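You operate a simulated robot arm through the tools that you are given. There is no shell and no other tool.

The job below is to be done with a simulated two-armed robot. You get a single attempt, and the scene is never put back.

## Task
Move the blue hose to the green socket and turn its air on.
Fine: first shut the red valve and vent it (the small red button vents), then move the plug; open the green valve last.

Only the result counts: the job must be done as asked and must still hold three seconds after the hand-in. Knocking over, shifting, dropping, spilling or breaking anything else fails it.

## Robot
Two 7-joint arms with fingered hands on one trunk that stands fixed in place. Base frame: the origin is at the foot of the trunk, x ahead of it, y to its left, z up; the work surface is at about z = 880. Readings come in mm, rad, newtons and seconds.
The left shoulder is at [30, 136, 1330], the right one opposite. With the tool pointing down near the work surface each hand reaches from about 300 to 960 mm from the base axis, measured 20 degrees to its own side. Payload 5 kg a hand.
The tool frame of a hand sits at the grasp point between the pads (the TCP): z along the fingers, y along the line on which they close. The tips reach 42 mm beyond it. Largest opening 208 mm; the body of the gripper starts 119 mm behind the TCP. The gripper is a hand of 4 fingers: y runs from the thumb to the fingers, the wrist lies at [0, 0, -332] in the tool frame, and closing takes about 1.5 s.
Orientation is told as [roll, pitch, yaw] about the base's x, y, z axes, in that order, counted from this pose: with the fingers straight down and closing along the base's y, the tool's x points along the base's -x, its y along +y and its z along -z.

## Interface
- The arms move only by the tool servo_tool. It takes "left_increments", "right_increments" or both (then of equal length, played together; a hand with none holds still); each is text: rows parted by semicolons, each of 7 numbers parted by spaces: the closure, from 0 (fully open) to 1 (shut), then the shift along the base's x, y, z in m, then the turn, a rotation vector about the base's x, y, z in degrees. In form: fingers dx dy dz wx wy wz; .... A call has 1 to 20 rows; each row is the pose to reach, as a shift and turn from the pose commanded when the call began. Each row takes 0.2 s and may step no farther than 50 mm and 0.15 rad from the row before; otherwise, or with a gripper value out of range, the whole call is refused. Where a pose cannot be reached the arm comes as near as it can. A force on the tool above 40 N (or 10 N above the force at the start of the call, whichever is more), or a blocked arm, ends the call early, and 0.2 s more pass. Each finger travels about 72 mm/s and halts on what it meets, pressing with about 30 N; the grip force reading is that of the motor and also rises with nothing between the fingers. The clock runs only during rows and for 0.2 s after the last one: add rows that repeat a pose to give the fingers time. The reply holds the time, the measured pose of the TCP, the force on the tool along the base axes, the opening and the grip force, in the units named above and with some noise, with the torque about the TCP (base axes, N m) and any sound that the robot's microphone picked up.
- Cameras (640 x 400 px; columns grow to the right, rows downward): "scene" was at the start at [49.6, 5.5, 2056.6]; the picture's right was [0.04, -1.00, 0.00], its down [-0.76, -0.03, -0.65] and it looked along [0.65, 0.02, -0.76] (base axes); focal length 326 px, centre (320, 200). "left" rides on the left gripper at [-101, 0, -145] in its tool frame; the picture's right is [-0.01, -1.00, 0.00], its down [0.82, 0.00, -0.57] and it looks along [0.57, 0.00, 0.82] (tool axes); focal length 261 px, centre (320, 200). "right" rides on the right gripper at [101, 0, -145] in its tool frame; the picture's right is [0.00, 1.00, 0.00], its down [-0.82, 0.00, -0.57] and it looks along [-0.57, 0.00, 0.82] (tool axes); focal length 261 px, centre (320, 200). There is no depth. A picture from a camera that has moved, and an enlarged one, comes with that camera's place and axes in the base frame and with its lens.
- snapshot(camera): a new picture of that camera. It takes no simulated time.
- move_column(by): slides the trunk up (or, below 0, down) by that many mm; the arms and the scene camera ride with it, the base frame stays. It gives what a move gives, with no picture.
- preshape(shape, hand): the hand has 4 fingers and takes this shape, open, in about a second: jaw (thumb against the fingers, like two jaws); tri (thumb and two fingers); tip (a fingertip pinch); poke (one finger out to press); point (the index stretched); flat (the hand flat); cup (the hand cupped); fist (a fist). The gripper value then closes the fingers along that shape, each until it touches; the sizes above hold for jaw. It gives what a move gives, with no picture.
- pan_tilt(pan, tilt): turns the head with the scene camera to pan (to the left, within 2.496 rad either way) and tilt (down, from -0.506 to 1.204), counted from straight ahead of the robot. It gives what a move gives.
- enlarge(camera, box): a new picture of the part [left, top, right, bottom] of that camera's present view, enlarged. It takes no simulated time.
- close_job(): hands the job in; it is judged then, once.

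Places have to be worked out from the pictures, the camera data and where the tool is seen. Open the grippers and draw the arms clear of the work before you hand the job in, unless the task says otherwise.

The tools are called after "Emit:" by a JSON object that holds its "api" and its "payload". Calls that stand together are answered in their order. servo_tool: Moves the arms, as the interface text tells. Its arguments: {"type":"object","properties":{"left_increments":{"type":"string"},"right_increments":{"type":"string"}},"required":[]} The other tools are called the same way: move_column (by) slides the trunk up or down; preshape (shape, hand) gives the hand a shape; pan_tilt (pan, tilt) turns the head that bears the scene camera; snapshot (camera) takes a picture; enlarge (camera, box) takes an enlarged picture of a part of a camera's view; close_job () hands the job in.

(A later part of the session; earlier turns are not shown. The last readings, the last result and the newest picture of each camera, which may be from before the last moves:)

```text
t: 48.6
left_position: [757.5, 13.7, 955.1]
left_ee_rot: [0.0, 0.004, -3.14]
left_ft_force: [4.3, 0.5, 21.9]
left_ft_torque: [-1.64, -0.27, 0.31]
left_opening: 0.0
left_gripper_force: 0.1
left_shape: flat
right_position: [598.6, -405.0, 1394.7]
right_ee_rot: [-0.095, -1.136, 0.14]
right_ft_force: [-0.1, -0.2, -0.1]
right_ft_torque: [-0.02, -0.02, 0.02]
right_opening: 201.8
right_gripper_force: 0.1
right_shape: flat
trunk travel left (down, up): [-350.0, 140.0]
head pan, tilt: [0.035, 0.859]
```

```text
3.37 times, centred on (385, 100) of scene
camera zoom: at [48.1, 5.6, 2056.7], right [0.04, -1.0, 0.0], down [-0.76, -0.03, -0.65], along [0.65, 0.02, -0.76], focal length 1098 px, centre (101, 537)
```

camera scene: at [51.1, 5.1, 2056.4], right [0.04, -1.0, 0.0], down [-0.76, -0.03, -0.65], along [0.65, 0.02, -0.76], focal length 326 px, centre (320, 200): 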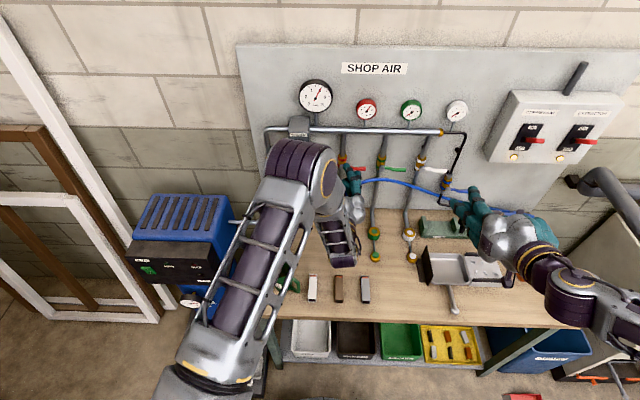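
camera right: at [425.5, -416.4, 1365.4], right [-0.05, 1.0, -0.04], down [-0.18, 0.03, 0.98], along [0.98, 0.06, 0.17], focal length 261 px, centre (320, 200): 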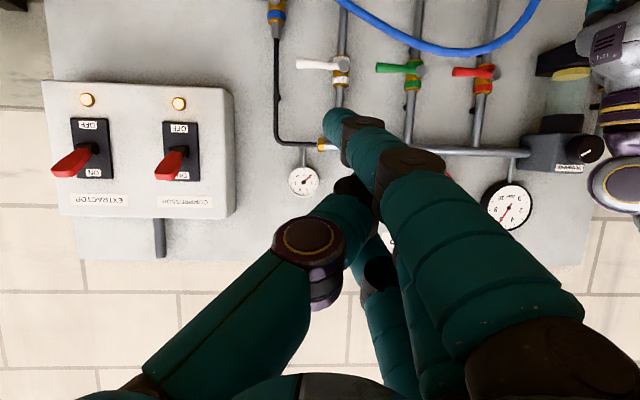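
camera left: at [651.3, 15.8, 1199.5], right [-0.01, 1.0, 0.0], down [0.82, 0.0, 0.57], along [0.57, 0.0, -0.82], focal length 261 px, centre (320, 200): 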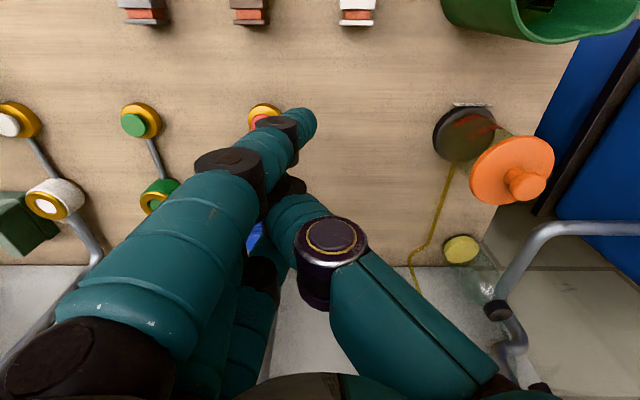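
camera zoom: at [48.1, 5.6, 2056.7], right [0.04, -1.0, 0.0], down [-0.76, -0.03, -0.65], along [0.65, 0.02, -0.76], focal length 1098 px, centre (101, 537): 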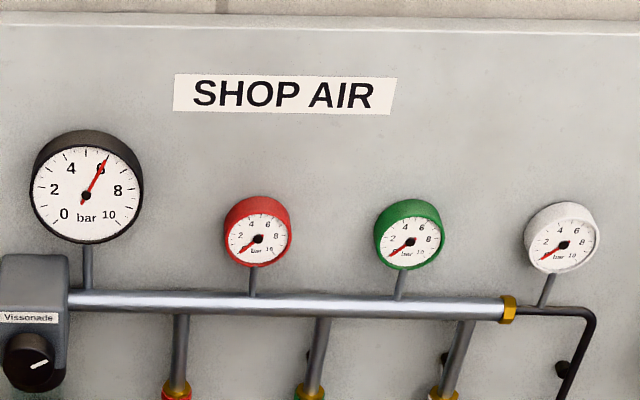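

The red gauge reads zero, so the line is shut and vented. I lift the left hand off the button and withdraw it to the left and back.

Emit:
{"api": "servo_tool", "payload": {"left_increments": "0 0 0 0.03 0 0 0; 0 0 0 0.07 0 0 0; 0 0 0 0.115 0 0 0; 0 -0.02 0.02 0.155 0 0 0; 0 -0.045 0.05 0.18 0 0 0; 0 -0.07 0.08 0.205 0 0 0; 0 -0.095 0.11 0.23 0 0 0; 0 -0.12 0.14 0.255 0 0 0; 0 -0.145 0.17 0.28 0 0 0; 0 -0.17 0.2 0.305 0 0 0; 0 -0.19 0.235 0.33 0 0 0; 0 -0.2 0.27 0.36 0 0 0; 0 -0.2 0.305 0.38 0 0 0"}}

Emit:
{"api": "preshape", "payload": {"shape": "tri", "hand": "right"}}

Emit:
{"api": "snapshot", "payload": {"camera": "right"}}

Emit:
{"api": "snapshot", "payload": {"camera": "scene"}}

```text
t: 51.4
left_position: [556.4, 317.7, 1329.9]
left_ee_rot: [0.003, 0.001, 3.141]
left_ft_force: [-0.6, 0.1, -0.9]
left_ft_torque: [-0.08, -0.02, 0.0]
left_opening: 0.2
left_gripper_force: 0.1
left_shape: flat
right_position: [598.5, -403.8, 1395.0]
right_ee_rot: [-0.096, -1.136, 0.142]
right_ft_force: [-0.4, 0.6, -0.7]
right_ft_torque: [-0.01, 0.02, 0.0]
right_opening: 201.9
right_gripper_force: 0.1
right_shape: flat
trunk travel left (down, up): [-350.0, 140.0]
head pan, tilt: [0.035, 0.859]
```

```text
t: 52.3
left_position: [556.9, 316.7, 1331.5]
left_ee_rot: [0.0, 0.003, -3.141]
left_ft_force: [0.4, 0.0, -1.0]
left_ft_torque: [0.0, -0.01, 0.04]
left_opening: 0.0
left_gripper_force: 0.1
left_shape: flat
right_position: [599.5, -405.9, 1395.1]
right_ee_rot: [-0.095, -1.136, 0.141]
right_ft_force: [-0.4, -0.3, -0.6]
right_ft_torque: [-0.01, -0.05, -0.04]
right_opening: 208.1
right_gripper_force: 0.0
right_shape: tri
trunk travel left (down, up): [-350.0, 140.0]
head pan, tilt: [0.035, 0.859]
```

```text
taken
camera right: at [425.2, -415.8, 1365.7], right [-0.05, 1.0, -0.04], down [-0.18, 0.03, 0.98], along [0.98, 0.06, 0.17], focal length 261 px, centre (320, 200)
```

right: 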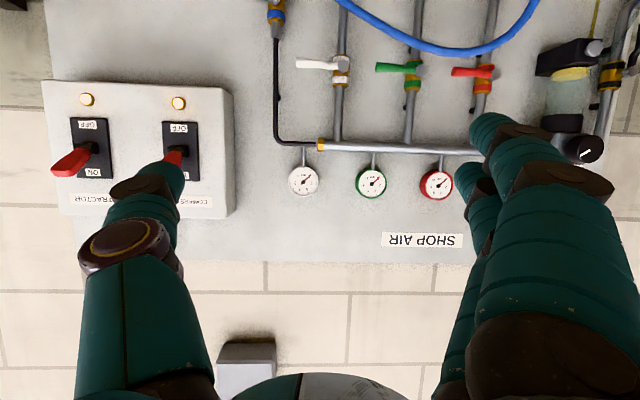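

```text
taken
camera scene: at [49.4, 5.6, 2056.6], right [0.04, -1.0, 0.0], down [-0.76, -0.03, -0.65], along [0.65, 0.02, -0.76], focal length 326 px, centre (320, 200)
```

scene: 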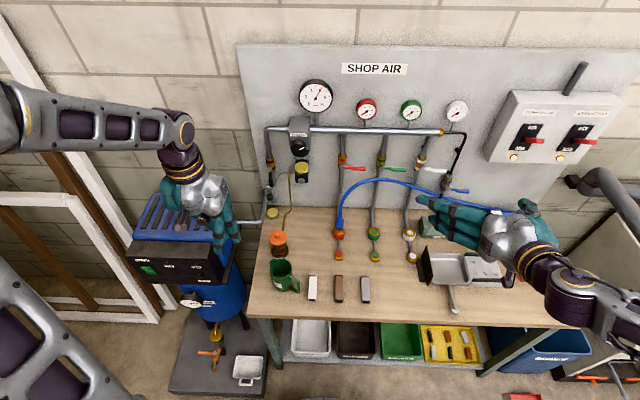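

Tri keeps only index and middle opposite the thumb, with the ring finger tucked, so nothing will press on the hose above the boot. I bring the half-closed right hand, pitched 60 degrees, to a standoff in front of the plug.

Emit:
{"api": "servo_tool", "payload": {"right_increments": "0.2 0.0118 0.0295 -0.0283 0.23 0.43 -0.28; 0.4 0.0235 0.059 -0.0567 0.45 0.85 -0.57; 0.5 0.0353 0.0885 -0.085 0.68 1.28 -0.85; 0.5 0.047 0.118 -0.1133 0.9 1.7 -1.13; 0.5 0.0588 0.1475 -0.1417 1.13 2.13 -1.42; 0.5 0.0705 0.177 -0.17 1.35 2.55 -1.7; 0.5 0.0823 0.2065 -0.1983 1.58 2.98 -1.98; 0.5 0.094 0.236 -0.2267 1.8 3.4 -2.27; 0.5 0.1058 0.2655 -0.255 2.03 3.83 -2.55; 0.5 0.1175 0.295 -0.2833 2.25 4.25 -2.83; 0.5 0.1293 0.3245 -0.3117 2.48 4.68 -3.12; 0.5 0.141 0.354 -0.34 2.7 5.1 -3.4; 0.5 0.141 0.354 -0.34 2.7 5.1 -3.4"}}

Emit:
{"api": "snapshot", "payload": {"camera": "right"}}

Emit:
{"api": "enlarge", "payload": {"camera": "scene", "box": [290, 160, 430, 280]}}

```text
t: 53.6
left_position: [556.8, 315.7, 1330.6]
left_ee_rot: [-0.001, 0.003, -3.143]
left_ft_force: [-0.7, 0.1, 0.5]
left_ft_torque: [0.12, -0.06, 0.0]
left_opening: 0.0
left_gripper_force: 0.2
left_shape: flat
right_position: [671.6, -384.6, 1354.5]
right_ee_rot: [-0.831, -1.038, 0.649]
right_ft_force: [-0.3, -0.7, -0.5]
right_ft_torque: [0.03, -0.01, 0.1]
right_opening: 104.2
right_gripper_force: 0.0
right_shape: tri
right hand out of reach, approached as far as the arm can: row 1, 2, 3, 4, 6
trunk travel left (down, up): [-350.0, 140.0]
head pan, tilt: [0.035, 0.859]
stopped in row 6 (right hand): the force on the tool passed its limit at 56 N (the readings are from after the stop); the commanded pose is now the measured one
```

```text
taken
camera right: at [498.0, -381.2, 1318.4], right [0.1, 0.92, -0.37], down [-0.19, 0.38, 0.9], along [0.98, -0.02, 0.21], focal length 261 px, centre (320, 200)
```

right: 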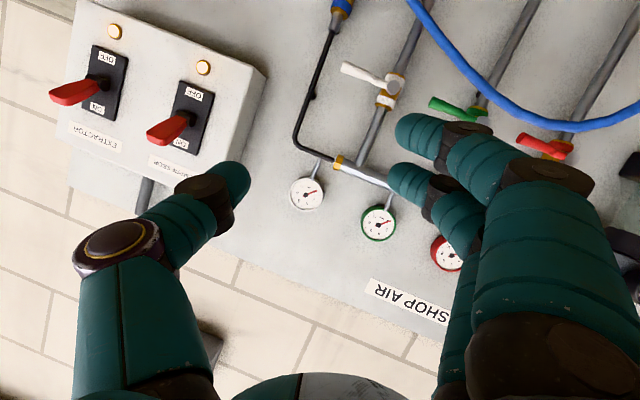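

```text
3.33 times, centred on (360, 220) of scene
camera zoom: at [48.0, 3.0, 2056.8], right [0.04, -1.0, 0.0], down [-0.76, -0.03, -0.65], along [0.65, 0.02, -0.76], focal length 1087 px, centre (187, 133)
```

zoom: 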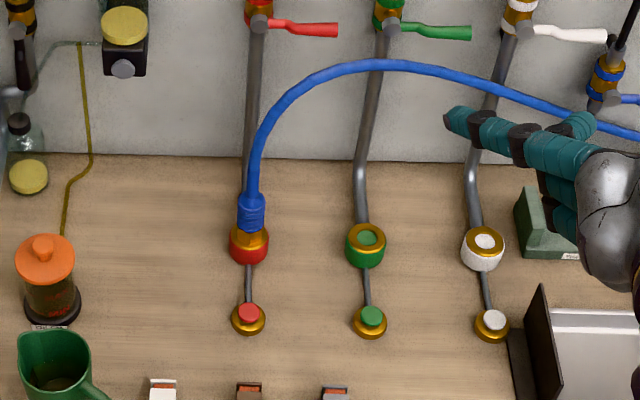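

The call stopped with a 56 N spike and the hand is rolled, so the arm seems tangled at a joint limit or touching something. I look at the whole scene before moving further.

Emit:
{"api": "snapshot", "payload": {"camera": "scene"}}

Emit:
{"api": "snapshot", "payload": {"camera": "left"}}

```text
taken
camera scene: at [48.0, 3.0, 2056.8], right [0.04, -1.0, 0.0], down [-0.76, -0.03, -0.65], along [0.65, 0.02, -0.76], focal length 326 px, centre (320, 200)
```

scene: 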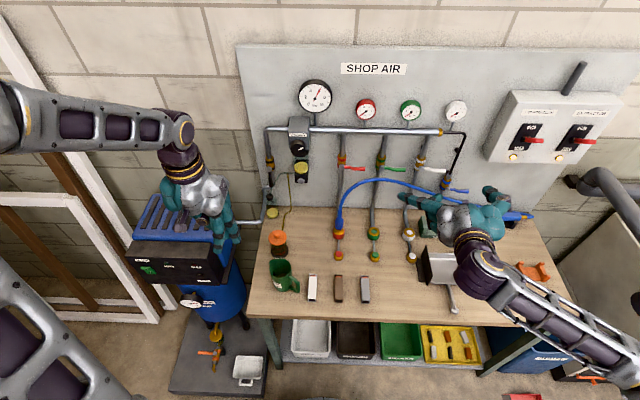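

```text
taken
camera left: at [454.7, 314.0, 1475.5], right [-0.01, 1.0, 0.0], down [0.82, 0.0, 0.57], along [0.57, 0.0, -0.82], focal length 261 px, centre (320, 200)
```

left: 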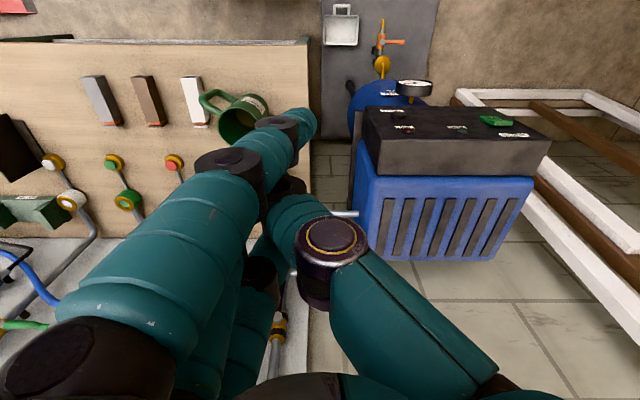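

Nothing is in contact. The arm was twisting against a wrist limit after all the unwinding. I return the right hand to its relaxed straight-down orientation near its starting place to recover a good posture.

Emit:
{"api": "servo_tool", "payload": {"right_increments": "0.5 -0.005 0.005 0.008 2.3 6.61 -0.78; 0.5 -0.01 0.01 0.016 4.6 13.22 -1.56; 0.5 -0.015 0.015 0.024 6.9 19.83 -2.34; 0.5 -0.02 0.02 0.032 9.2 26.44 -3.12; 0.5 -0.025 0.025 0.04 11.5 33.05 -3.9; 0.5 -0.03 0.03 0.048 13.8 39.66 -4.68; 0.5 -0.035 0.035 0.056 16.1 46.27 -5.46; 0.5 -0.04 0.04 0.064 18.4 52.88 -6.24; 0.5 -0.045 0.045 0.07 20.7 59.49 -7.02; 0.5 -0.05 0.05 0.075 23 66.1 -7.8; 0.5 -0.05 0.05 0.075 23 66.1 -7.8"}}

Emit:
{"api": "snapshot", "payload": {"camera": "scene"}}

```text
t: 56.0
left_position: [556.2, 316.4, 1331.2]
left_ee_rot: [-0.002, 0.002, -3.14]
left_ft_force: [-1.2, -1.3, 0.5]
left_ft_torque: [0.04, -0.04, 0.01]
left_opening: 0.1
left_gripper_force: 0.0
left_shape: flat
right_position: [620.5, -332.8, 1430.5]
right_ee_rot: [0.003, -0.002, -0.001]
right_ft_force: [-0.6, -0.4, 0.3]
right_ft_torque: [0.02, -0.09, 0.0]
right_opening: 104.0
right_gripper_force: 0.0
right_shape: tri
trunk travel left (down, up): [-350.0, 140.0]
head pan, tilt: [0.035, 0.859]
```

```text
taken
camera scene: at [48.4, 5.1, 2056.6], right [0.04, -1.0, 0.0], down [-0.76, -0.03, -0.65], along [0.65, 0.02, -0.76], focal length 326 px, centre (320, 200)
```

scene: 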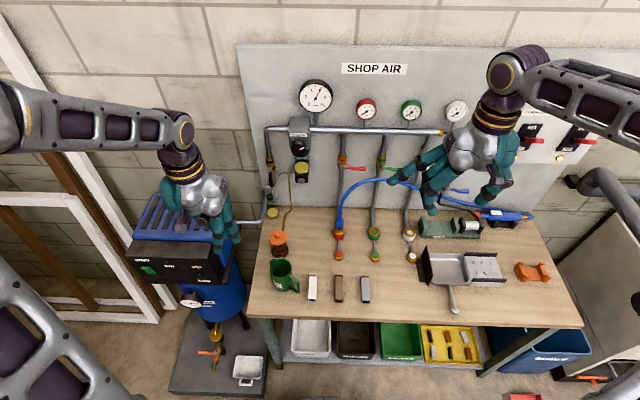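

The posture is recovered and the hand points straight down again. I take the right hand to the plug more gradually: down toward (690, -51, 1150), pitching as it goes, then to a standoff at (765, -51, 1065) with 50 degrees pitch.

Emit:
{"api": "servo_tool", "payload": {"right_increments": "0.5 0.008 0.031 -0.031 0 -2.8 0; 0.5 0.016 0.062 -0.062 0 -5.6 0; 0.5 0.024 0.093 -0.093 0 -8.4 0; 0.5 0.032 0.124 -0.124 0 -11.2 0; 0.5 0.04 0.155 -0.155 0 -14 0; 0.5 0.047 0.186 -0.186 0 -16.8 0; 0.5 0.055 0.217 -0.217 0 -19.6 0; 0.5 0.063 0.249 -0.249 0 -22.4 0; 0.5 0.07 0.282 -0.28 0 -25 0; 0.5 0.088 0.282 -0.301 0 -31 0; 0.5 0.107 0.282 -0.322 0 -37 0; 0.5 0.126 0.282 -0.344 0 -43.5 0; 0.5 0.145 0.282 -0.365 0 -50 0; 0.5 0.145 0.282 -0.365 0 -50 0"}}

Emit:
{"api": "snapshot", "payload": {"camera": "right"}}

Emit:
{"api": "enlarge", "payload": {"camera": "scene", "box": [290, 160, 430, 280]}}

```text
t: 59.0
left_position: [556.0, 317.1, 1330.8]
left_ee_rot: [0.001, 0.003, -3.14]
left_ft_force: [-0.2, 0.8, 0.5]
left_ft_torque: [-0.05, -0.08, 0.0]
left_opening: 0.0
left_gripper_force: 0.0
left_shape: flat
right_position: [765.0, -49.9, 1064.0]
right_ee_rot: [0.004, -0.875, -0.002]
right_ft_force: [-0.1, -0.4, 0.3]
right_ft_torque: [-0.04, -0.01, -0.04]
right_opening: 104.4
right_gripper_force: 0.1
right_shape: tri
trunk travel left (down, up): [-350.0, 140.0]
head pan, tilt: [0.035, 0.859]
```

```text
taken
camera right: at [587.8, -49.1, 1081.1], right [0.0, 1.0, 0.01], down [0.09, -0.01, 1.0], along [1.0, 0.0, -0.09], focal length 261 px, centre (320, 200)
```

right: 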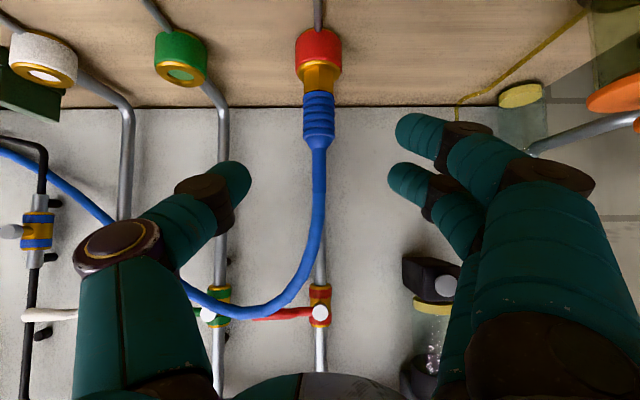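

```text
3.33 times, centred on (360, 220) of scene
camera zoom: at [48.3, 6.6, 2056.7], right [0.04, -1.0, 0.0], down [-0.76, -0.03, -0.65], along [0.65, 0.02, -0.76], focal length 1087 px, centre (187, 133)
```

zoom: 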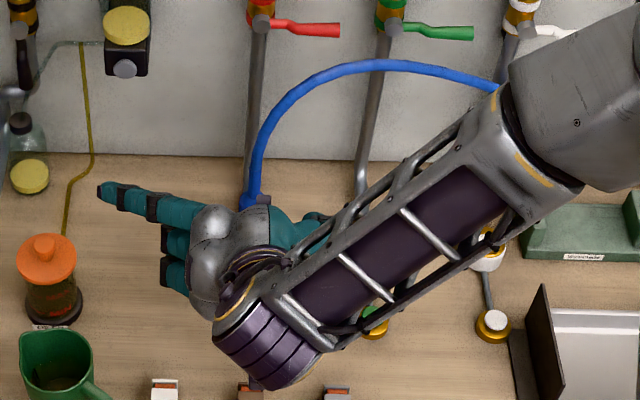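

The hand reached the standoff cleanly. From its camera the boot spans z 949-999 at y -51, with the gold hex below down to 920. I slide in along the finger direction to straddle the plug at TCP (858, -50, 988), keeping the jaws at about 100 mm.

Emit:
{"api": "servo_tool", "payload": {"right_increments": "0.5 0.024 0 -0.02 0 0 0; 0.5 0.048 0 -0.04 0 0 0; 0.5 0.072 0 -0.06 0 0 0; 0.5 0.093 -0.001 -0.076 0 0 0; 0.5 0.093 -0.001 -0.076 0 0 0"}}

Emit:
{"api": "snapshot", "payload": {"camera": "right"}}

Emit:
{"api": "enlarge", "payload": {"camera": "scene", "box": [290, 160, 430, 280]}}

```text
t: 60.2
left_position: [557.2, 316.0, 1330.6]
left_ee_rot: [-0.001, 0.0, -3.14]
left_ft_force: [-0.4, -0.6, -1.1]
left_ft_torque: [-0.01, -0.08, -0.03]
left_opening: 0.0
left_gripper_force: 0.1
left_shape: flat
right_position: [859.3, -51.2, 989.6]
right_ee_rot: [0.002, -0.875, -0.002]
right_ft_force: [-0.5, 0.6, -0.5]
right_ft_torque: [0.03, 0.0, 0.01]
right_opening: 103.8
right_gripper_force: 0.1
right_shape: tri
trunk travel left (down, up): [-350.0, 140.0]
head pan, tilt: [0.035, 0.859]
```

```text
taken
camera right: at [682.3, -51.6, 1006.8], right [0.0, 1.0, 0.01], down [0.09, -0.01, 1.0], along [1.0, 0.0, -0.09], focal length 261 px, centre (320, 200)
```

right: 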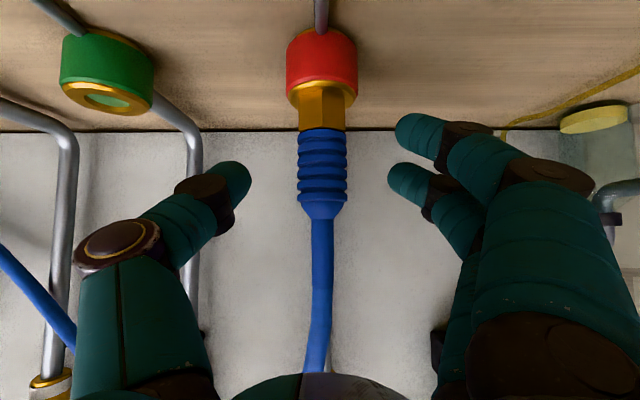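

```text
3.33 times, centred on (360, 220) of scene
camera zoom: at [48.5, 5.6, 2056.7], right [0.04, -1.0, 0.0], down [-0.76, -0.03, -0.65], along [0.65, 0.02, -0.76], focal length 1087 px, centre (187, 133)
```

zoom: 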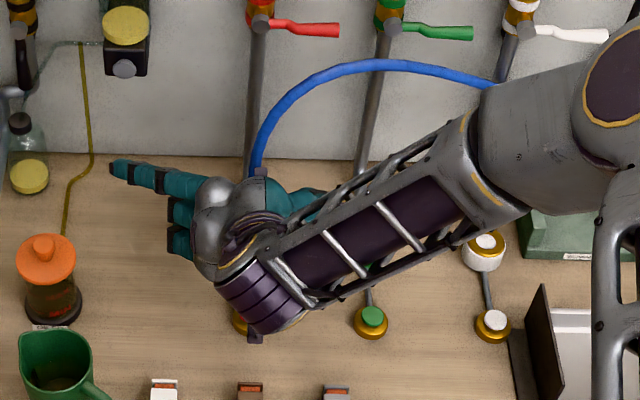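

The plug is centred between thumb and fingers, with the index level with the lower boot and the middle at mid-boot. I close the grip.

Emit:
{"api": "servo_tool", "payload": {"right_increments": "0.6 0 0 0 0 0 0; 0.7 0 0 0 0 0 0; 0.8 0 0 0 0 0 0; 0.9 0 0 0 0 0 0; 1 0 0 0 0 0 0; 1 0 0 0 0 0 0; 1 0 0 0 0 0 0"}}

Emit:
{"api": "snapshot", "payload": {"camera": "right"}}

```text
t: 61.8
left_position: [558.0, 316.9, 1330.4]
left_ee_rot: [-0.001, 0.0, -3.14]
left_ft_force: [0.0, 0.0, 0.6]
left_ft_torque: [0.02, -0.01, 0.02]
left_opening: 0.1
left_gripper_force: 0.1
left_shape: flat
right_position: [859.8, -50.7, 989.2]
right_ee_rot: [0.005, -0.874, -0.001]
right_ft_force: [0.4, 3.3, 0.9]
right_ft_torque: [0.55, -0.02, 0.0]
right_opening: 16.8
right_gripper_force: 30.4
right_shape: tri
trunk travel left (down, up): [-350.0, 140.0]
head pan, tilt: [0.035, 0.859]
```

```text
taken
camera right: at [682.8, -50.9, 1006.6], right [0.0, 1.0, 0.01], down [0.09, -0.01, 1.0], along [1.0, 0.0, -0.09], focal length 261 px, centre (320, 200)
```

right: 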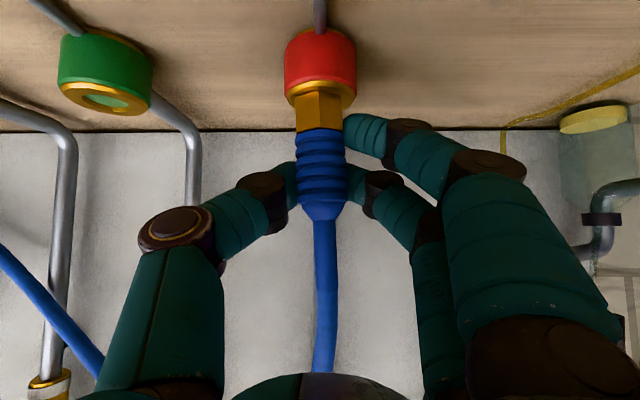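

Firm grip: 30 N, with the fingers touching the boot on both sides. I pull straight up in small steps and watch the force and the plug.

Emit:
{"api": "servo_tool", "payload": {"right_increments": "1 0 0 0.005 0 0 0; 1 0 0 0.01 0 0 0; 1 0 0 0.016 0 0 0; 1 0 0 0.022 0 0 0"}}

Emit:
{"api": "snapshot", "payload": {"camera": "right"}}

```text
t: 62.8
left_position: [557.5, 317.7, 1329.1]
left_ee_rot: [0.0, 0.001, -3.139]
left_ft_force: [0.1, -0.4, 0.2]
left_ft_torque: [-0.01, -0.04, 0.02]
left_opening: 0.0
left_gripper_force: 0.1
left_shape: flat
right_position: [860.2, -51.2, 1011.3]
right_ee_rot: [0.003, -0.875, -0.002]
right_ft_force: [-0.3, 5.5, -4.9]
right_ft_torque: [0.51, 0.01, 0.03]
right_opening: 16.5
right_gripper_force: 29.8
right_shape: tri
trunk travel left (down, up): [-350.0, 140.0]
head pan, tilt: [0.035, 0.859]
```

```text
taken
camera right: at [683.9, -50.8, 1027.8], right [0.0, 1.0, 0.01], down [0.09, -0.01, 1.0], along [1.0, 0.0, -0.09], focal length 261 px, centre (320, 200)
```

right: 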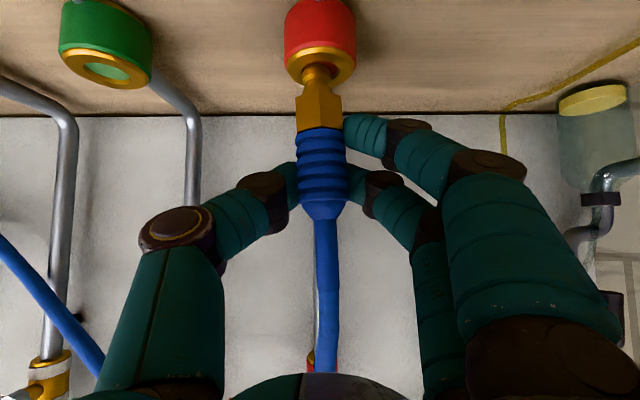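

The plug is coming out. The nipple shows below the hex and the boot has not slipped in the grip. I keep raising it to clear the socket.

Emit:
{"api": "servo_tool", "payload": {"right_increments": "1 0 0 0.01 0 0 0; 1 0 0 0.022 0 0 0; 1 0 0 0.034 0 0 0; 1 0 0 0.045 0 0 0; 1 0 0 0.045 0 0 0"}}

Emit:
{"api": "snapshot", "payload": {"camera": "right"}}

Emit:
{"api": "snapshot", "payload": {"camera": "scene"}}

```text
t: 64.0
left_position: [558.5, 316.7, 1329.1]
left_ee_rot: [0.0, 0.001, -3.141]
left_ft_force: [0.6, 0.1, -0.9]
left_ft_torque: [-0.03, 0.03, 0.0]
left_opening: 0.2
left_gripper_force: 0.2
left_shape: flat
right_position: [860.9, -52.5, 1056.0]
right_ee_rot: [0.002, -0.872, -0.001]
right_ft_force: [0.3, 0.7, -0.8]
right_ft_torque: [-0.01, 0.02, 0.04]
right_opening: 15.4
right_gripper_force: 30.1
right_shape: tri
trunk travel left (down, up): [-350.0, 140.0]
head pan, tilt: [0.035, 0.859]
```

```text
taken
camera right: at [683.3, -52.1, 1072.3], right [0.0, 1.0, 0.0], down [0.09, -0.01, 1.0], along [1.0, 0.0, -0.09], focal length 261 px, centre (320, 200)
```

right: 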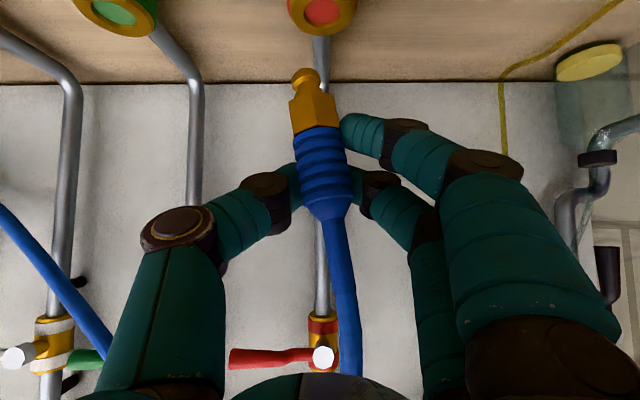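

```text
taken
camera scene: at [50.4, 5.8, 2056.5], right [0.04, -1.0, 0.0], down [-0.76, -0.03, -0.65], along [0.65, 0.02, -0.76], focal length 326 px, centre (320, 200)
```

scene: 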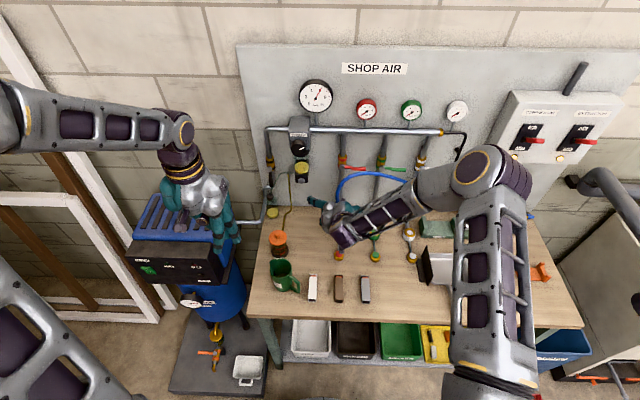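

The plug is free but has tilted about 10 degrees in the grip, lower end toward -y. I roll the hand 10 degrees to straighten it and carry it 150 mm right, above the green socket. At the same time I bring the left hand's camera around to view the plug from the side.

Emit:
{"api": "servo_tool", "payload": {"right_increments": "1 0 0 0.008 3.5 0 0; 1 0 -0.01 0.012 7 0 0; 1 0 -0.035 0.012 10 0 0; 1 0 -0.06 0.012 10 0 0; 1 0 -0.085 0.012 10 0 0; 1 0 -0.11 0.012 10 0 0; 1 0 -0.135 0.012 10 0 0; 1 0 -0.15 0.012 10 0 0; 1 0 -0.15 0.012 10 0 0; 1 0 -0.15 0.012 10 0 0", "left_increments": "0 0.019 -0.017 -0.0267 -2.02 -3.64 -6.22; 0 0.037 -0.034 -0.0533 -4.04 -7.29 -12.44; 0 0.056 -0.051 -0.08 -6.07 -10.93 -18.67; 0 0.075 -0.068 -0.1067 -8.09 -14.58 -24.89; 0 0.093 -0.085 -0.1333 -10.11 -18.22 -31.11; 0 0.112 -0.102 -0.16 -12.13 -21.87 -37.33; 0 0.131 -0.119 -0.1867 -14.16 -25.51 -43.56; 0 0.149 -0.136 -0.2133 -16.18 -29.16 -49.78; 0 0.168 -0.153 -0.24 -18.2 -32.8 -56; 0 0.168 -0.153 -0.24 -18.2 -32.8 -56"}}

Emit:
{"api": "snapshot", "payload": {"camera": "right"}}

Emit:
{"api": "snapshot", "payload": {"camera": "left"}}

Emit:
{"api": "snapshot", "payload": {"camera": "scene"}}

```text
t: 66.2
left_position: [724.4, 161.1, 1092.4]
left_ee_rot: [-0.004, 0.629, 2.127]
left_ft_force: [-1.1, -1.0, 0.9]
left_ft_torque: [0.15, -0.09, 0.09]
left_opening: 0.2
left_gripper_force: 0.1
left_shape: flat
right_position: [858.8, -203.8, 1069.1]
right_ee_rot: [0.273, -0.857, -0.208]
right_ft_force: [-1.0, 0.0, -1.4]
right_ft_torque: [0.02, -0.06, 0.07]
right_opening: 15.0
right_gripper_force: 29.9
right_shape: tri
trunk travel left (down, up): [-350.0, 140.0]
head pan, tilt: [0.035, 0.859]
```

```text
taken
camera right: at [682.7, -206.7, 1085.0], right [0.0, 0.98, 0.18], down [0.09, -0.18, 0.98], along [1.0, 0.01, -0.09], focal length 261 px, centre (320, 200)
```

right: 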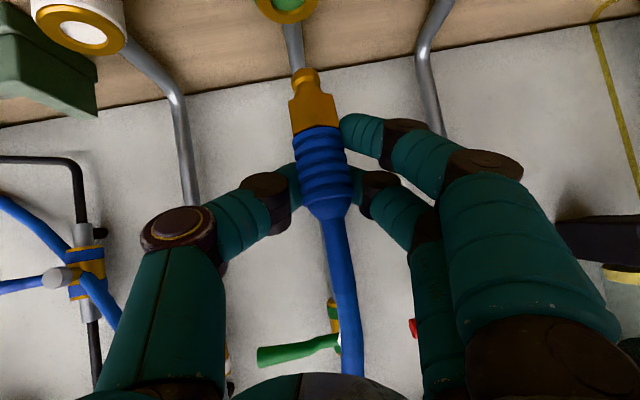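

```text
taken
camera left: at [635.5, 302.1, 1150.0], right [0.85, 0.53, 0.0], down [0.18, -0.28, 0.94], along [0.5, -0.8, -0.33], focal length 261 px, centre (320, 200)
```

left: 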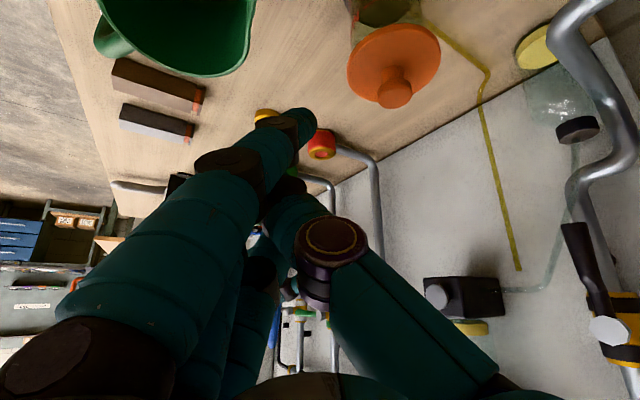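

```text
taken
camera scene: at [47.9, 3.7, 2056.8], right [0.04, -1.0, 0.0], down [-0.76, -0.03, -0.65], along [0.65, 0.02, -0.76], focal length 326 px, centre (320, 200)
```

scene: 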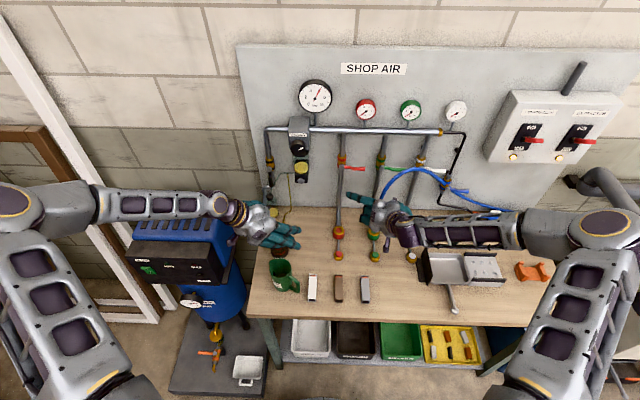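

The plug now looks vertical in the y direction, and red and hose look fine. The left camera is blocked by its own flat fingers, so I open that hand to jaw to look between the fingers.

Emit:
{"api": "preshape", "payload": {"shape": "jaw", "hand": "left"}}

Emit:
{"api": "snapshot", "payload": {"camera": "left"}}

Emit:
{"api": "enlarge", "payload": {"camera": "scene", "box": [310, 160, 450, 280]}}

```text
t: 67.1
left_position: [725.6, 162.5, 1091.2]
left_ee_rot: [0.002, 0.628, 2.131]
left_ft_force: [-0.7, 0.4, 1.2]
left_ft_torque: [0.0, -0.01, -0.01]
left_opening: 208.2
left_gripper_force: 0.0
left_shape: jaw
right_position: [860.8, -203.0, 1067.1]
right_ee_rot: [0.269, -0.857, -0.208]
right_ft_force: [0.0, 0.5, -0.4]
right_ft_torque: [-0.04, -0.03, -0.04]
right_opening: 15.0
right_gripper_force: 29.8
right_shape: tri
trunk travel left (down, up): [-350.0, 140.0]
head pan, tilt: [0.035, 0.859]
```

```text
taken
camera left: at [636.0, 303.4, 1149.1], right [0.85, 0.53, 0.0], down [0.18, -0.28, 0.94], along [0.5, -0.8, -0.33], focal length 261 px, centre (320, 200)
```

left: 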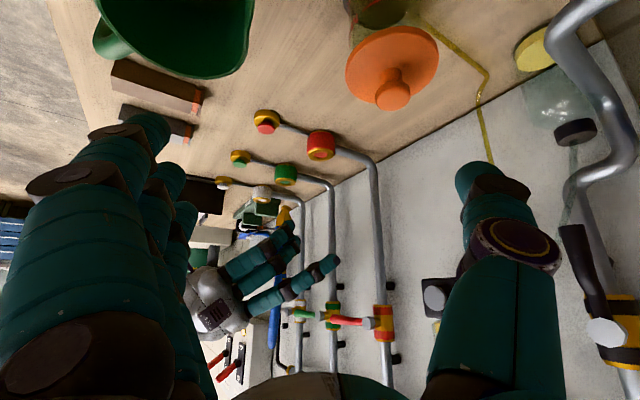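

```text
3.33 times, centred on (380, 220) of scene
camera zoom: at [49.7, 5.4, 2056.6], right [0.04, -1.0, 0.0], down [-0.76, -0.03, -0.65], along [0.65, 0.02, -0.76], focal length 1087 px, centre (120, 133)
```

zoom: 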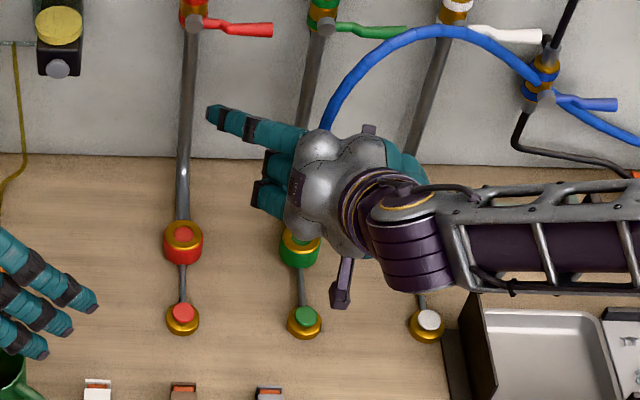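

Now the side camera sees the plug in the right hand and the sockets. I zoom in on that part.

Emit:
{"api": "enlarge", "payload": {"camera": "left", "box": [220, 140, 340, 260]}}

Emit:
{"api": "enlarge", "payload": {"camera": "right", "box": [220, 0, 400, 220]}}

```text
3.33 times, centred on (280, 200) of left
camera zoom: at [636.0, 303.4, 1149.1], right [0.85, 0.53, 0.0], down [0.18, -0.28, 0.94], along [0.5, -0.8, -0.33], focal length 869 px, centre (453, 200)
```

zoom: 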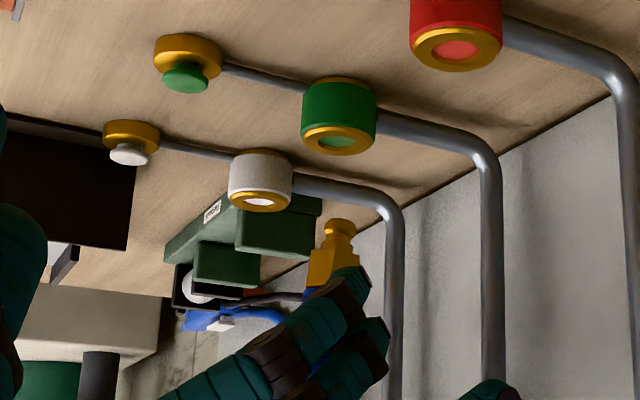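

```text
1.82 times, centred on (310, 110) of right
camera zoom: at [683.8, -205.3, 1084.6], right [0.0, 0.98, 0.18], down [0.09, -0.18, 0.98], along [1.0, 0.01, -0.09], focal length 474 px, centre (338, 364)
```

zoom: 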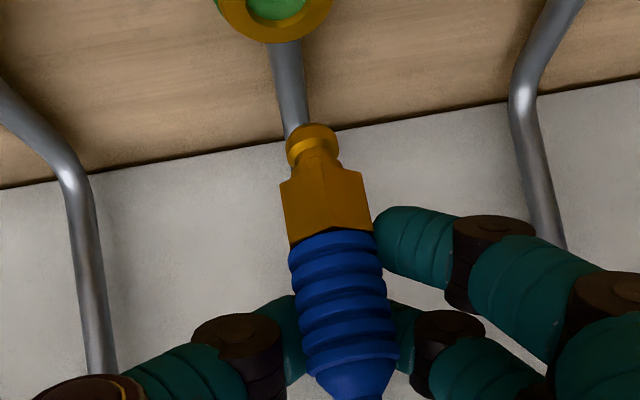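

Both views together show the nipple tip at about (862, -197, 974), with the plug leaning roughly 10 degrees forward and 2 degrees sideways. I correct the tilt and shift so the tip sits above the green socket's axis, then re-measure.

Emit:
{"api": "servo_tool", "payload": {"right_increments": "1 0.005 -0.001 0 -0.6 3.3 0; 1 0.01 -0.0025 0 -1.2 6.6 0; 1 0.014 -0.0036 0 -1.7 9.8 0; 1 0.014 -0.0036 0 -1.7 9.8 0; 1 0.014 -0.0036 0 -1.7 9.8 0"}}

Emit:
{"api": "enlarge", "payload": {"camera": "left", "box": [220, 140, 340, 260]}}

Emit:
{"api": "enlarge", "payload": {"camera": "right", "box": [220, 0, 400, 220]}}

```text
t: 68.3
left_position: [725.9, 163.4, 1092.3]
left_ee_rot: [0.0, 0.629, 2.131]
left_ft_force: [-0.8, 0.4, -0.2]
left_ft_torque: [-0.01, 0.01, 0.04]
left_opening: 208.1
left_gripper_force: 0.2
left_shape: jaw
right_position: [873.9, -206.1, 1068.6]
right_ee_rot: [0.188, -0.695, -0.148]
right_ft_force: [0.1, 0.0, -1.7]
right_ft_torque: [-0.02, -0.05, -0.01]
right_opening: 14.8
right_gripper_force: 29.7
right_shape: tri
trunk travel left (down, up): [-350.0, 140.0]
head pan, tilt: [0.035, 0.859]
```

```text
3.33 times, centred on (280, 200) of left
camera zoom: at [636.2, 303.7, 1148.8], right [0.85, 0.53, 0.0], down [0.18, -0.27, 0.94], along [0.5, -0.8, -0.33], focal length 869 px, centre (453, 200)
```

zoom: 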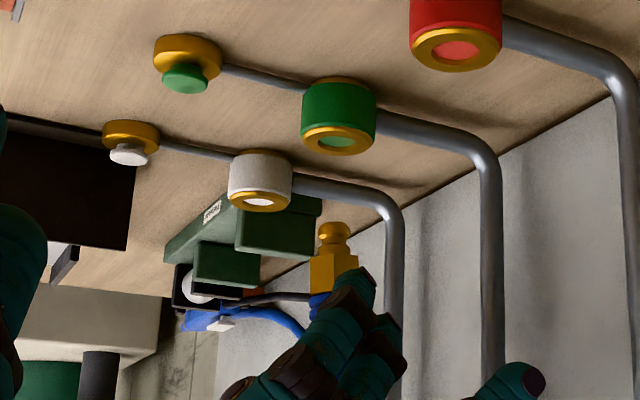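

```text
1.82 times, centred on (310, 110) of right
camera zoom: at [702.3, -207.4, 1114.5], right [0.03, 0.99, 0.15], down [0.25, -0.15, 0.96], along [0.97, 0.01, -0.26], focal length 474 px, centre (338, 364)
```

zoom: 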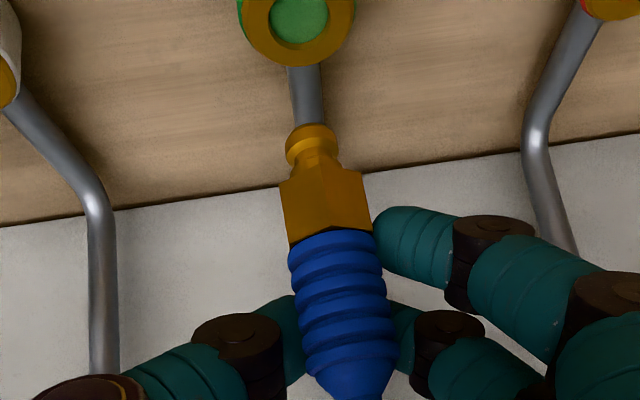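

The plug now looks upright in both views, with the tip within about 3 mm of the socket axis. I zoom tighter to refine before lowering.

Emit:
{"api": "enlarge", "payload": {"camera": "left", "box": [255, 155, 315, 230]}}

Emit:
{"api": "enlarge", "payload": {"camera": "right", "box": [260, 0, 360, 120]}}

```text
5.33 times, centred on (285, 192) of left
camera zoom: at [636.2, 303.7, 1148.8], right [0.85, 0.53, 0.0], down [0.18, -0.27, 0.94], along [0.5, -0.8, -0.33], focal length 1390 px, centre (507, 240)
```

zoom: 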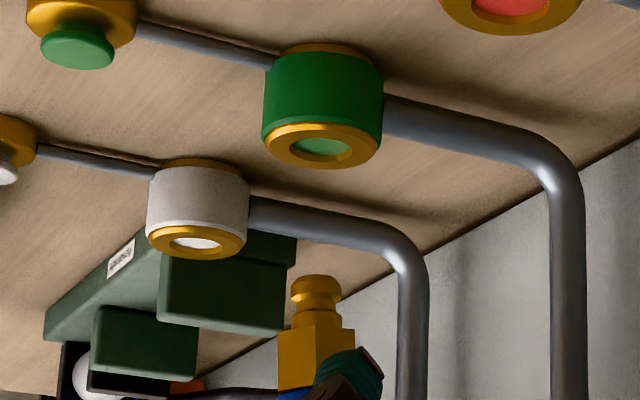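

```text
3.33 times, centred on (310, 60) of right
camera zoom: at [702.3, -207.4, 1114.5], right [0.03, 0.99, 0.15], down [0.25, -0.15, 0.96], along [0.97, 0.01, -0.26], focal length 869 px, centre (353, 667)
```

zoom: 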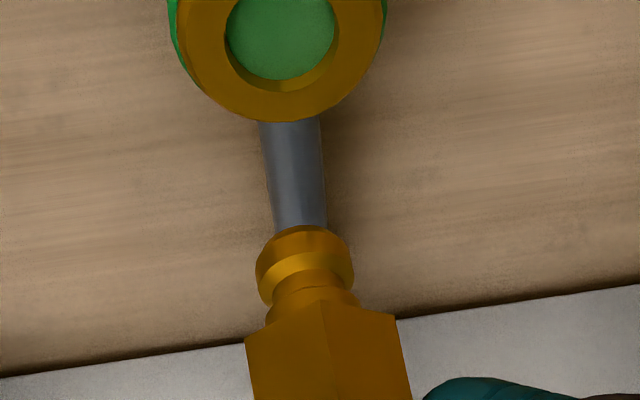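

The nipple head is about 20 mm across and the hole about 25 mm, with the tip roughly 2 mm too far in x and 2.5 mm too far in -y. I correct that and lower 48 mm to just above the socket, then check again.

Emit:
{"api": "servo_tool", "payload": {"right_increments": "1 -0.002 0.0025 0 0 0 0; 1 -0.002 0.0025 -0.02 0 0 0; 1 -0.002 0.0025 -0.036 0 0 0; 1 -0.002 0.0025 -0.048 0 0 0; 1 -0.002 0.0025 -0.048 0 0 0"}}

Emit:
{"api": "enlarge", "payload": {"camera": "left", "box": [255, 155, 315, 230]}}

Emit:
{"api": "enlarge", "payload": {"camera": "right", "box": [260, 0, 360, 120]}}

```text
t: 69.5
left_position: [725.2, 162.9, 1092.3]
left_ee_rot: [0.001, 0.629, 2.132]
left_ft_force: [0.2, -0.6, 0.5]
left_ft_torque: [0.01, 0.01, 0.04]
left_opening: 208.0
left_gripper_force: 0.1
left_shape: jaw
right_position: [871.5, -201.5, 1018.2]
right_ee_rot: [0.185, -0.692, -0.148]
right_ft_force: [0.5, 0.3, -1.3]
right_ft_torque: [-0.02, 0.01, -0.01]
right_opening: 14.9
right_gripper_force: 29.3
right_shape: tri
trunk travel left (down, up): [-350.0, 140.0]
head pan, tilt: [0.035, 0.859]
```

```text
5.33 times, centred on (285, 192) of left
camera zoom: at [635.9, 303.5, 1149.1], right [0.85, 0.53, 0.0], down [0.18, -0.28, 0.94], along [0.5, -0.8, -0.33], focal length 1390 px, centre (507, 240)
```

zoom: 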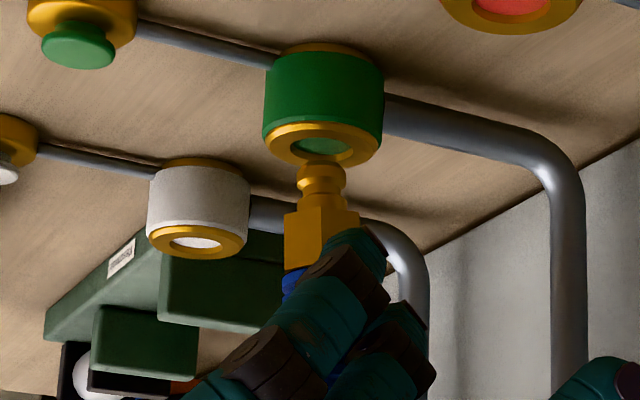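

```text
3.33 times, centred on (310, 60) of right
camera zoom: at [700.3, -204.2, 1065.8], right [0.03, 0.99, 0.15], down [0.25, -0.15, 0.96], along [0.97, 0.01, -0.26], focal length 869 px, centre (353, 667)
```

zoom: 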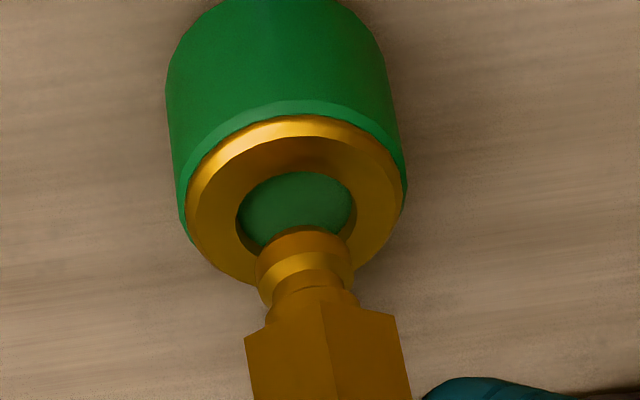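

The tip is about 8 mm above the hole and centred within about 1 mm in both views. I shift 1 mm and begin inserting slowly, with the 40 N stop as a guard.

Emit:
{"api": "servo_tool", "payload": {"right_increments": "1 0 -0.001 -0.005 0 0 0; 1 0 -0.001 -0.009 0 0 0; 1 0 -0.001 -0.012 0 0 0; 1 0 -0.001 -0.015 0 0 0; 1 0 -0.001 -0.018 0 0 0"}}

Emit:
{"api": "enlarge", "payload": {"camera": "left", "box": [255, 155, 315, 230]}}

Emit:
{"api": "enlarge", "payload": {"camera": "right", "box": [260, 0, 360, 120]}}

```text
t: 70.7
left_position: [725.8, 162.4, 1091.5]
left_ee_rot: [0.001, 0.627, 2.132]
left_ft_force: [1.1, 0.2, -0.3]
left_ft_torque: [-0.03, 0.01, 0.02]
left_opening: 208.0
left_gripper_force: 0.1
left_shape: jaw
right_position: [872.1, -202.9, 1001.9]
right_ee_rot: [0.186, -0.694, -0.149]
right_ft_force: [0.0, -0.4, -0.9]
right_ft_torque: [0.0, 0.0, 0.0]
right_opening: 15.4
right_gripper_force: 30.0
right_shape: tri
trunk travel left (down, up): [-350.0, 140.0]
head pan, tilt: [0.035, 0.859]
```

```text
5.33 times, centred on (285, 192) of left
camera zoom: at [636.2, 303.4, 1148.9], right [0.85, 0.53, 0.0], down [0.18, -0.28, 0.94], along [0.5, -0.8, -0.33], focal length 1390 px, centre (507, 240)
```

zoom: 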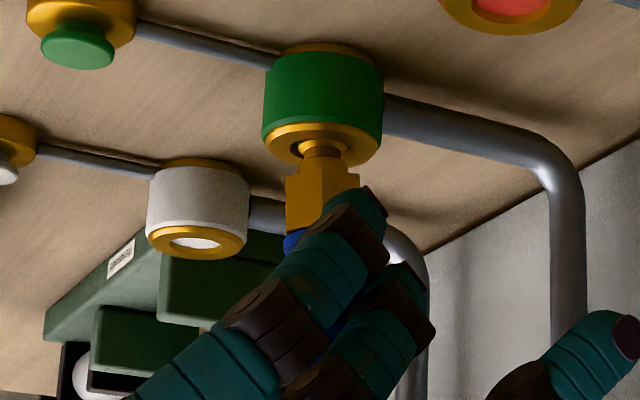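

```text
3.33 times, centred on (310, 60) of right
camera zoom: at [700.9, -206.0, 1048.1], right [0.03, 0.99, 0.15], down [0.25, -0.15, 0.96], along [0.97, 0.01, -0.26], focal length 869 px, centre (353, 667)
```

zoom: 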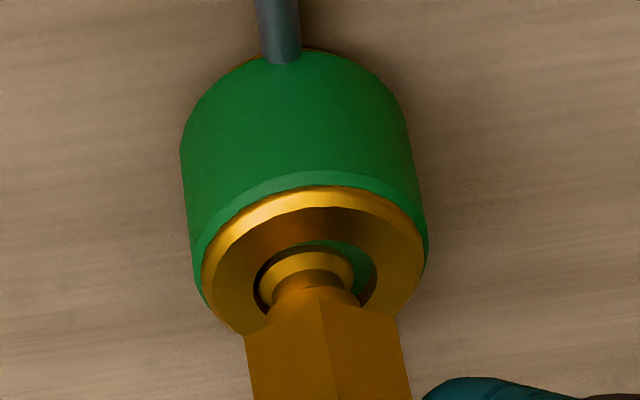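

The nipple head is inside the hole with no side load. I nudge 1 mm back in y and press the rest of the way down.

Emit:
{"api": "servo_tool", "payload": {"right_increments": "1 0 0.001 -0.003 0 0 0; 1 0 0.001 -0.006 0 0 0; 1 0 0.001 -0.009 0 0 0; 1 0 0.001 -0.012 0 0 0; 1 0 0.001 -0.012 0 0 0"}}

Emit:
{"api": "enlarge", "payload": {"camera": "left", "box": [255, 155, 315, 230]}}

Emit:
{"api": "enlarge", "payload": {"camera": "right", "box": [240, 20, 380, 180]}}

```text
t: 71.9
left_position: [727.0, 163.4, 1091.8]
left_ee_rot: [0.002, 0.627, 2.132]
left_ft_force: [0.0, 0.5, -0.6]
left_ft_torque: [0.04, 0.04, -0.05]
left_opening: 208.2
left_gripper_force: 0.1
left_shape: jaw
right_position: [872.1, -202.6, 990.1]
right_ee_rot: [0.187, -0.693, -0.15]
right_ft_force: [-0.8, 0.0, -1.4]
right_ft_torque: [-0.01, 0.0, 0.02]
right_opening: 14.9
right_gripper_force: 30.5
right_shape: tri
trunk travel left (down, up): [-350.0, 140.0]
head pan, tilt: [0.035, 0.859]
```

```text
5.33 times, centred on (285, 192) of left
camera zoom: at [636.1, 303.5, 1149.0], right [0.85, 0.53, 0.0], down [0.18, -0.28, 0.94], along [0.5, -0.8, -0.33], focal length 1390 px, centre (507, 240)
```

zoom: 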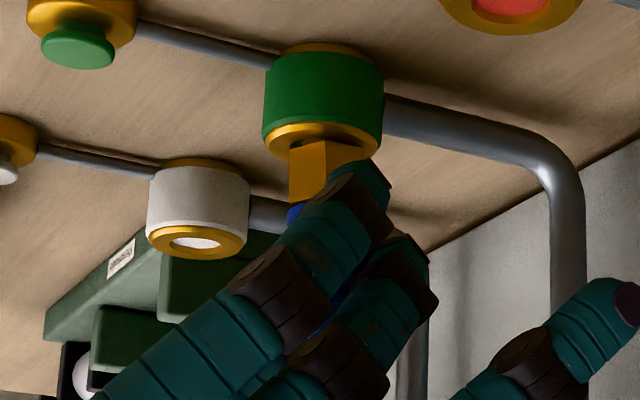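

```text
2.50 times, centred on (310, 100) of right
camera zoom: at [701.3, -205.0, 1036.3], right [0.03, 0.99, 0.15], down [0.25, -0.15, 0.96], along [0.97, 0.01, -0.26], focal length 652 px, centre (345, 450)
```

zoom: 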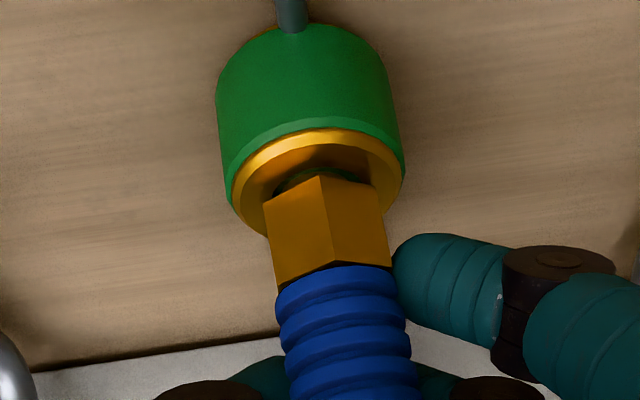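

It slides in freely and a few millimetres of gap remain under the hex. I keep pressing in 2 mm steps until it seats.

Emit:
{"api": "servo_tool", "payload": {"right_increments": "1 0 0 -0.002 0 0 0; 1 0 0 -0.004 0 0 0; 1 0 0 -0.006 0 0 0; 1 0 0 -0.008 0 0 0; 1 0 0 -0.008 0 0 0"}}

Emit:
{"api": "enlarge", "payload": {"camera": "right", "box": [240, 20, 380, 180]}}

Emit:
{"api": "enlarge", "payload": {"camera": "left", "box": [255, 155, 315, 230]}}

```text
t: 73.1
left_position: [722.8, 162.1, 1093.0]
left_ee_rot: [0.001, 0.629, 2.13]
left_ft_force: [-0.4, -0.7, 0.3]
left_ft_torque: [-0.02, -0.01, 0.03]
left_opening: 207.9
left_gripper_force: 0.1
left_shape: jaw
right_position: [872.4, -202.3, 986.0]
right_ee_rot: [0.187, -0.699, -0.15]
right_ft_force: [3.0, -4.8, 35.5]
right_ft_torque: [0.37, -0.08, -0.03]
right_opening: 16.6
right_gripper_force: 30.2
right_shape: tri
trunk travel left (down, up): [-350.0, 140.0]
head pan, tilt: [0.035, 0.859]
```

```text
2.50 times, centred on (310, 100) of right
camera zoom: at [700.7, -205.0, 1031.3], right [0.03, 0.99, 0.15], down [0.25, -0.15, 0.96], along [0.97, 0.01, -0.25], focal length 652 px, centre (345, 450)
```

zoom: 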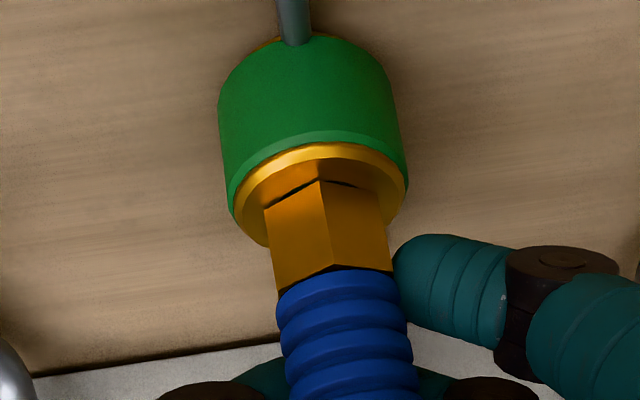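

```text
5.33 times, centred on (285, 192) of left
camera zoom: at [634.3, 303.5, 1150.3], right [0.85, 0.53, 0.0], down [0.18, -0.27, 0.95], along [0.5, -0.8, -0.33], focal length 1390 px, centre (507, 240)
```

zoom: 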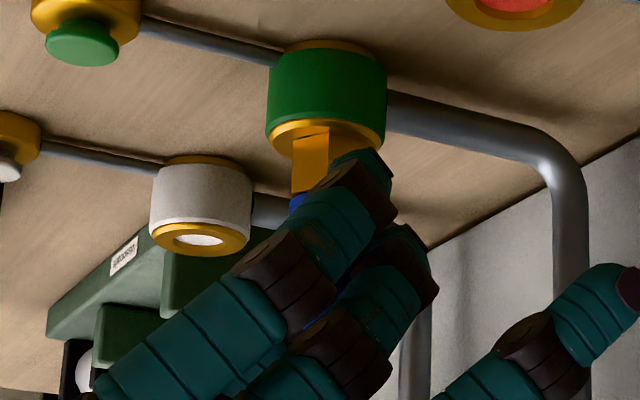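

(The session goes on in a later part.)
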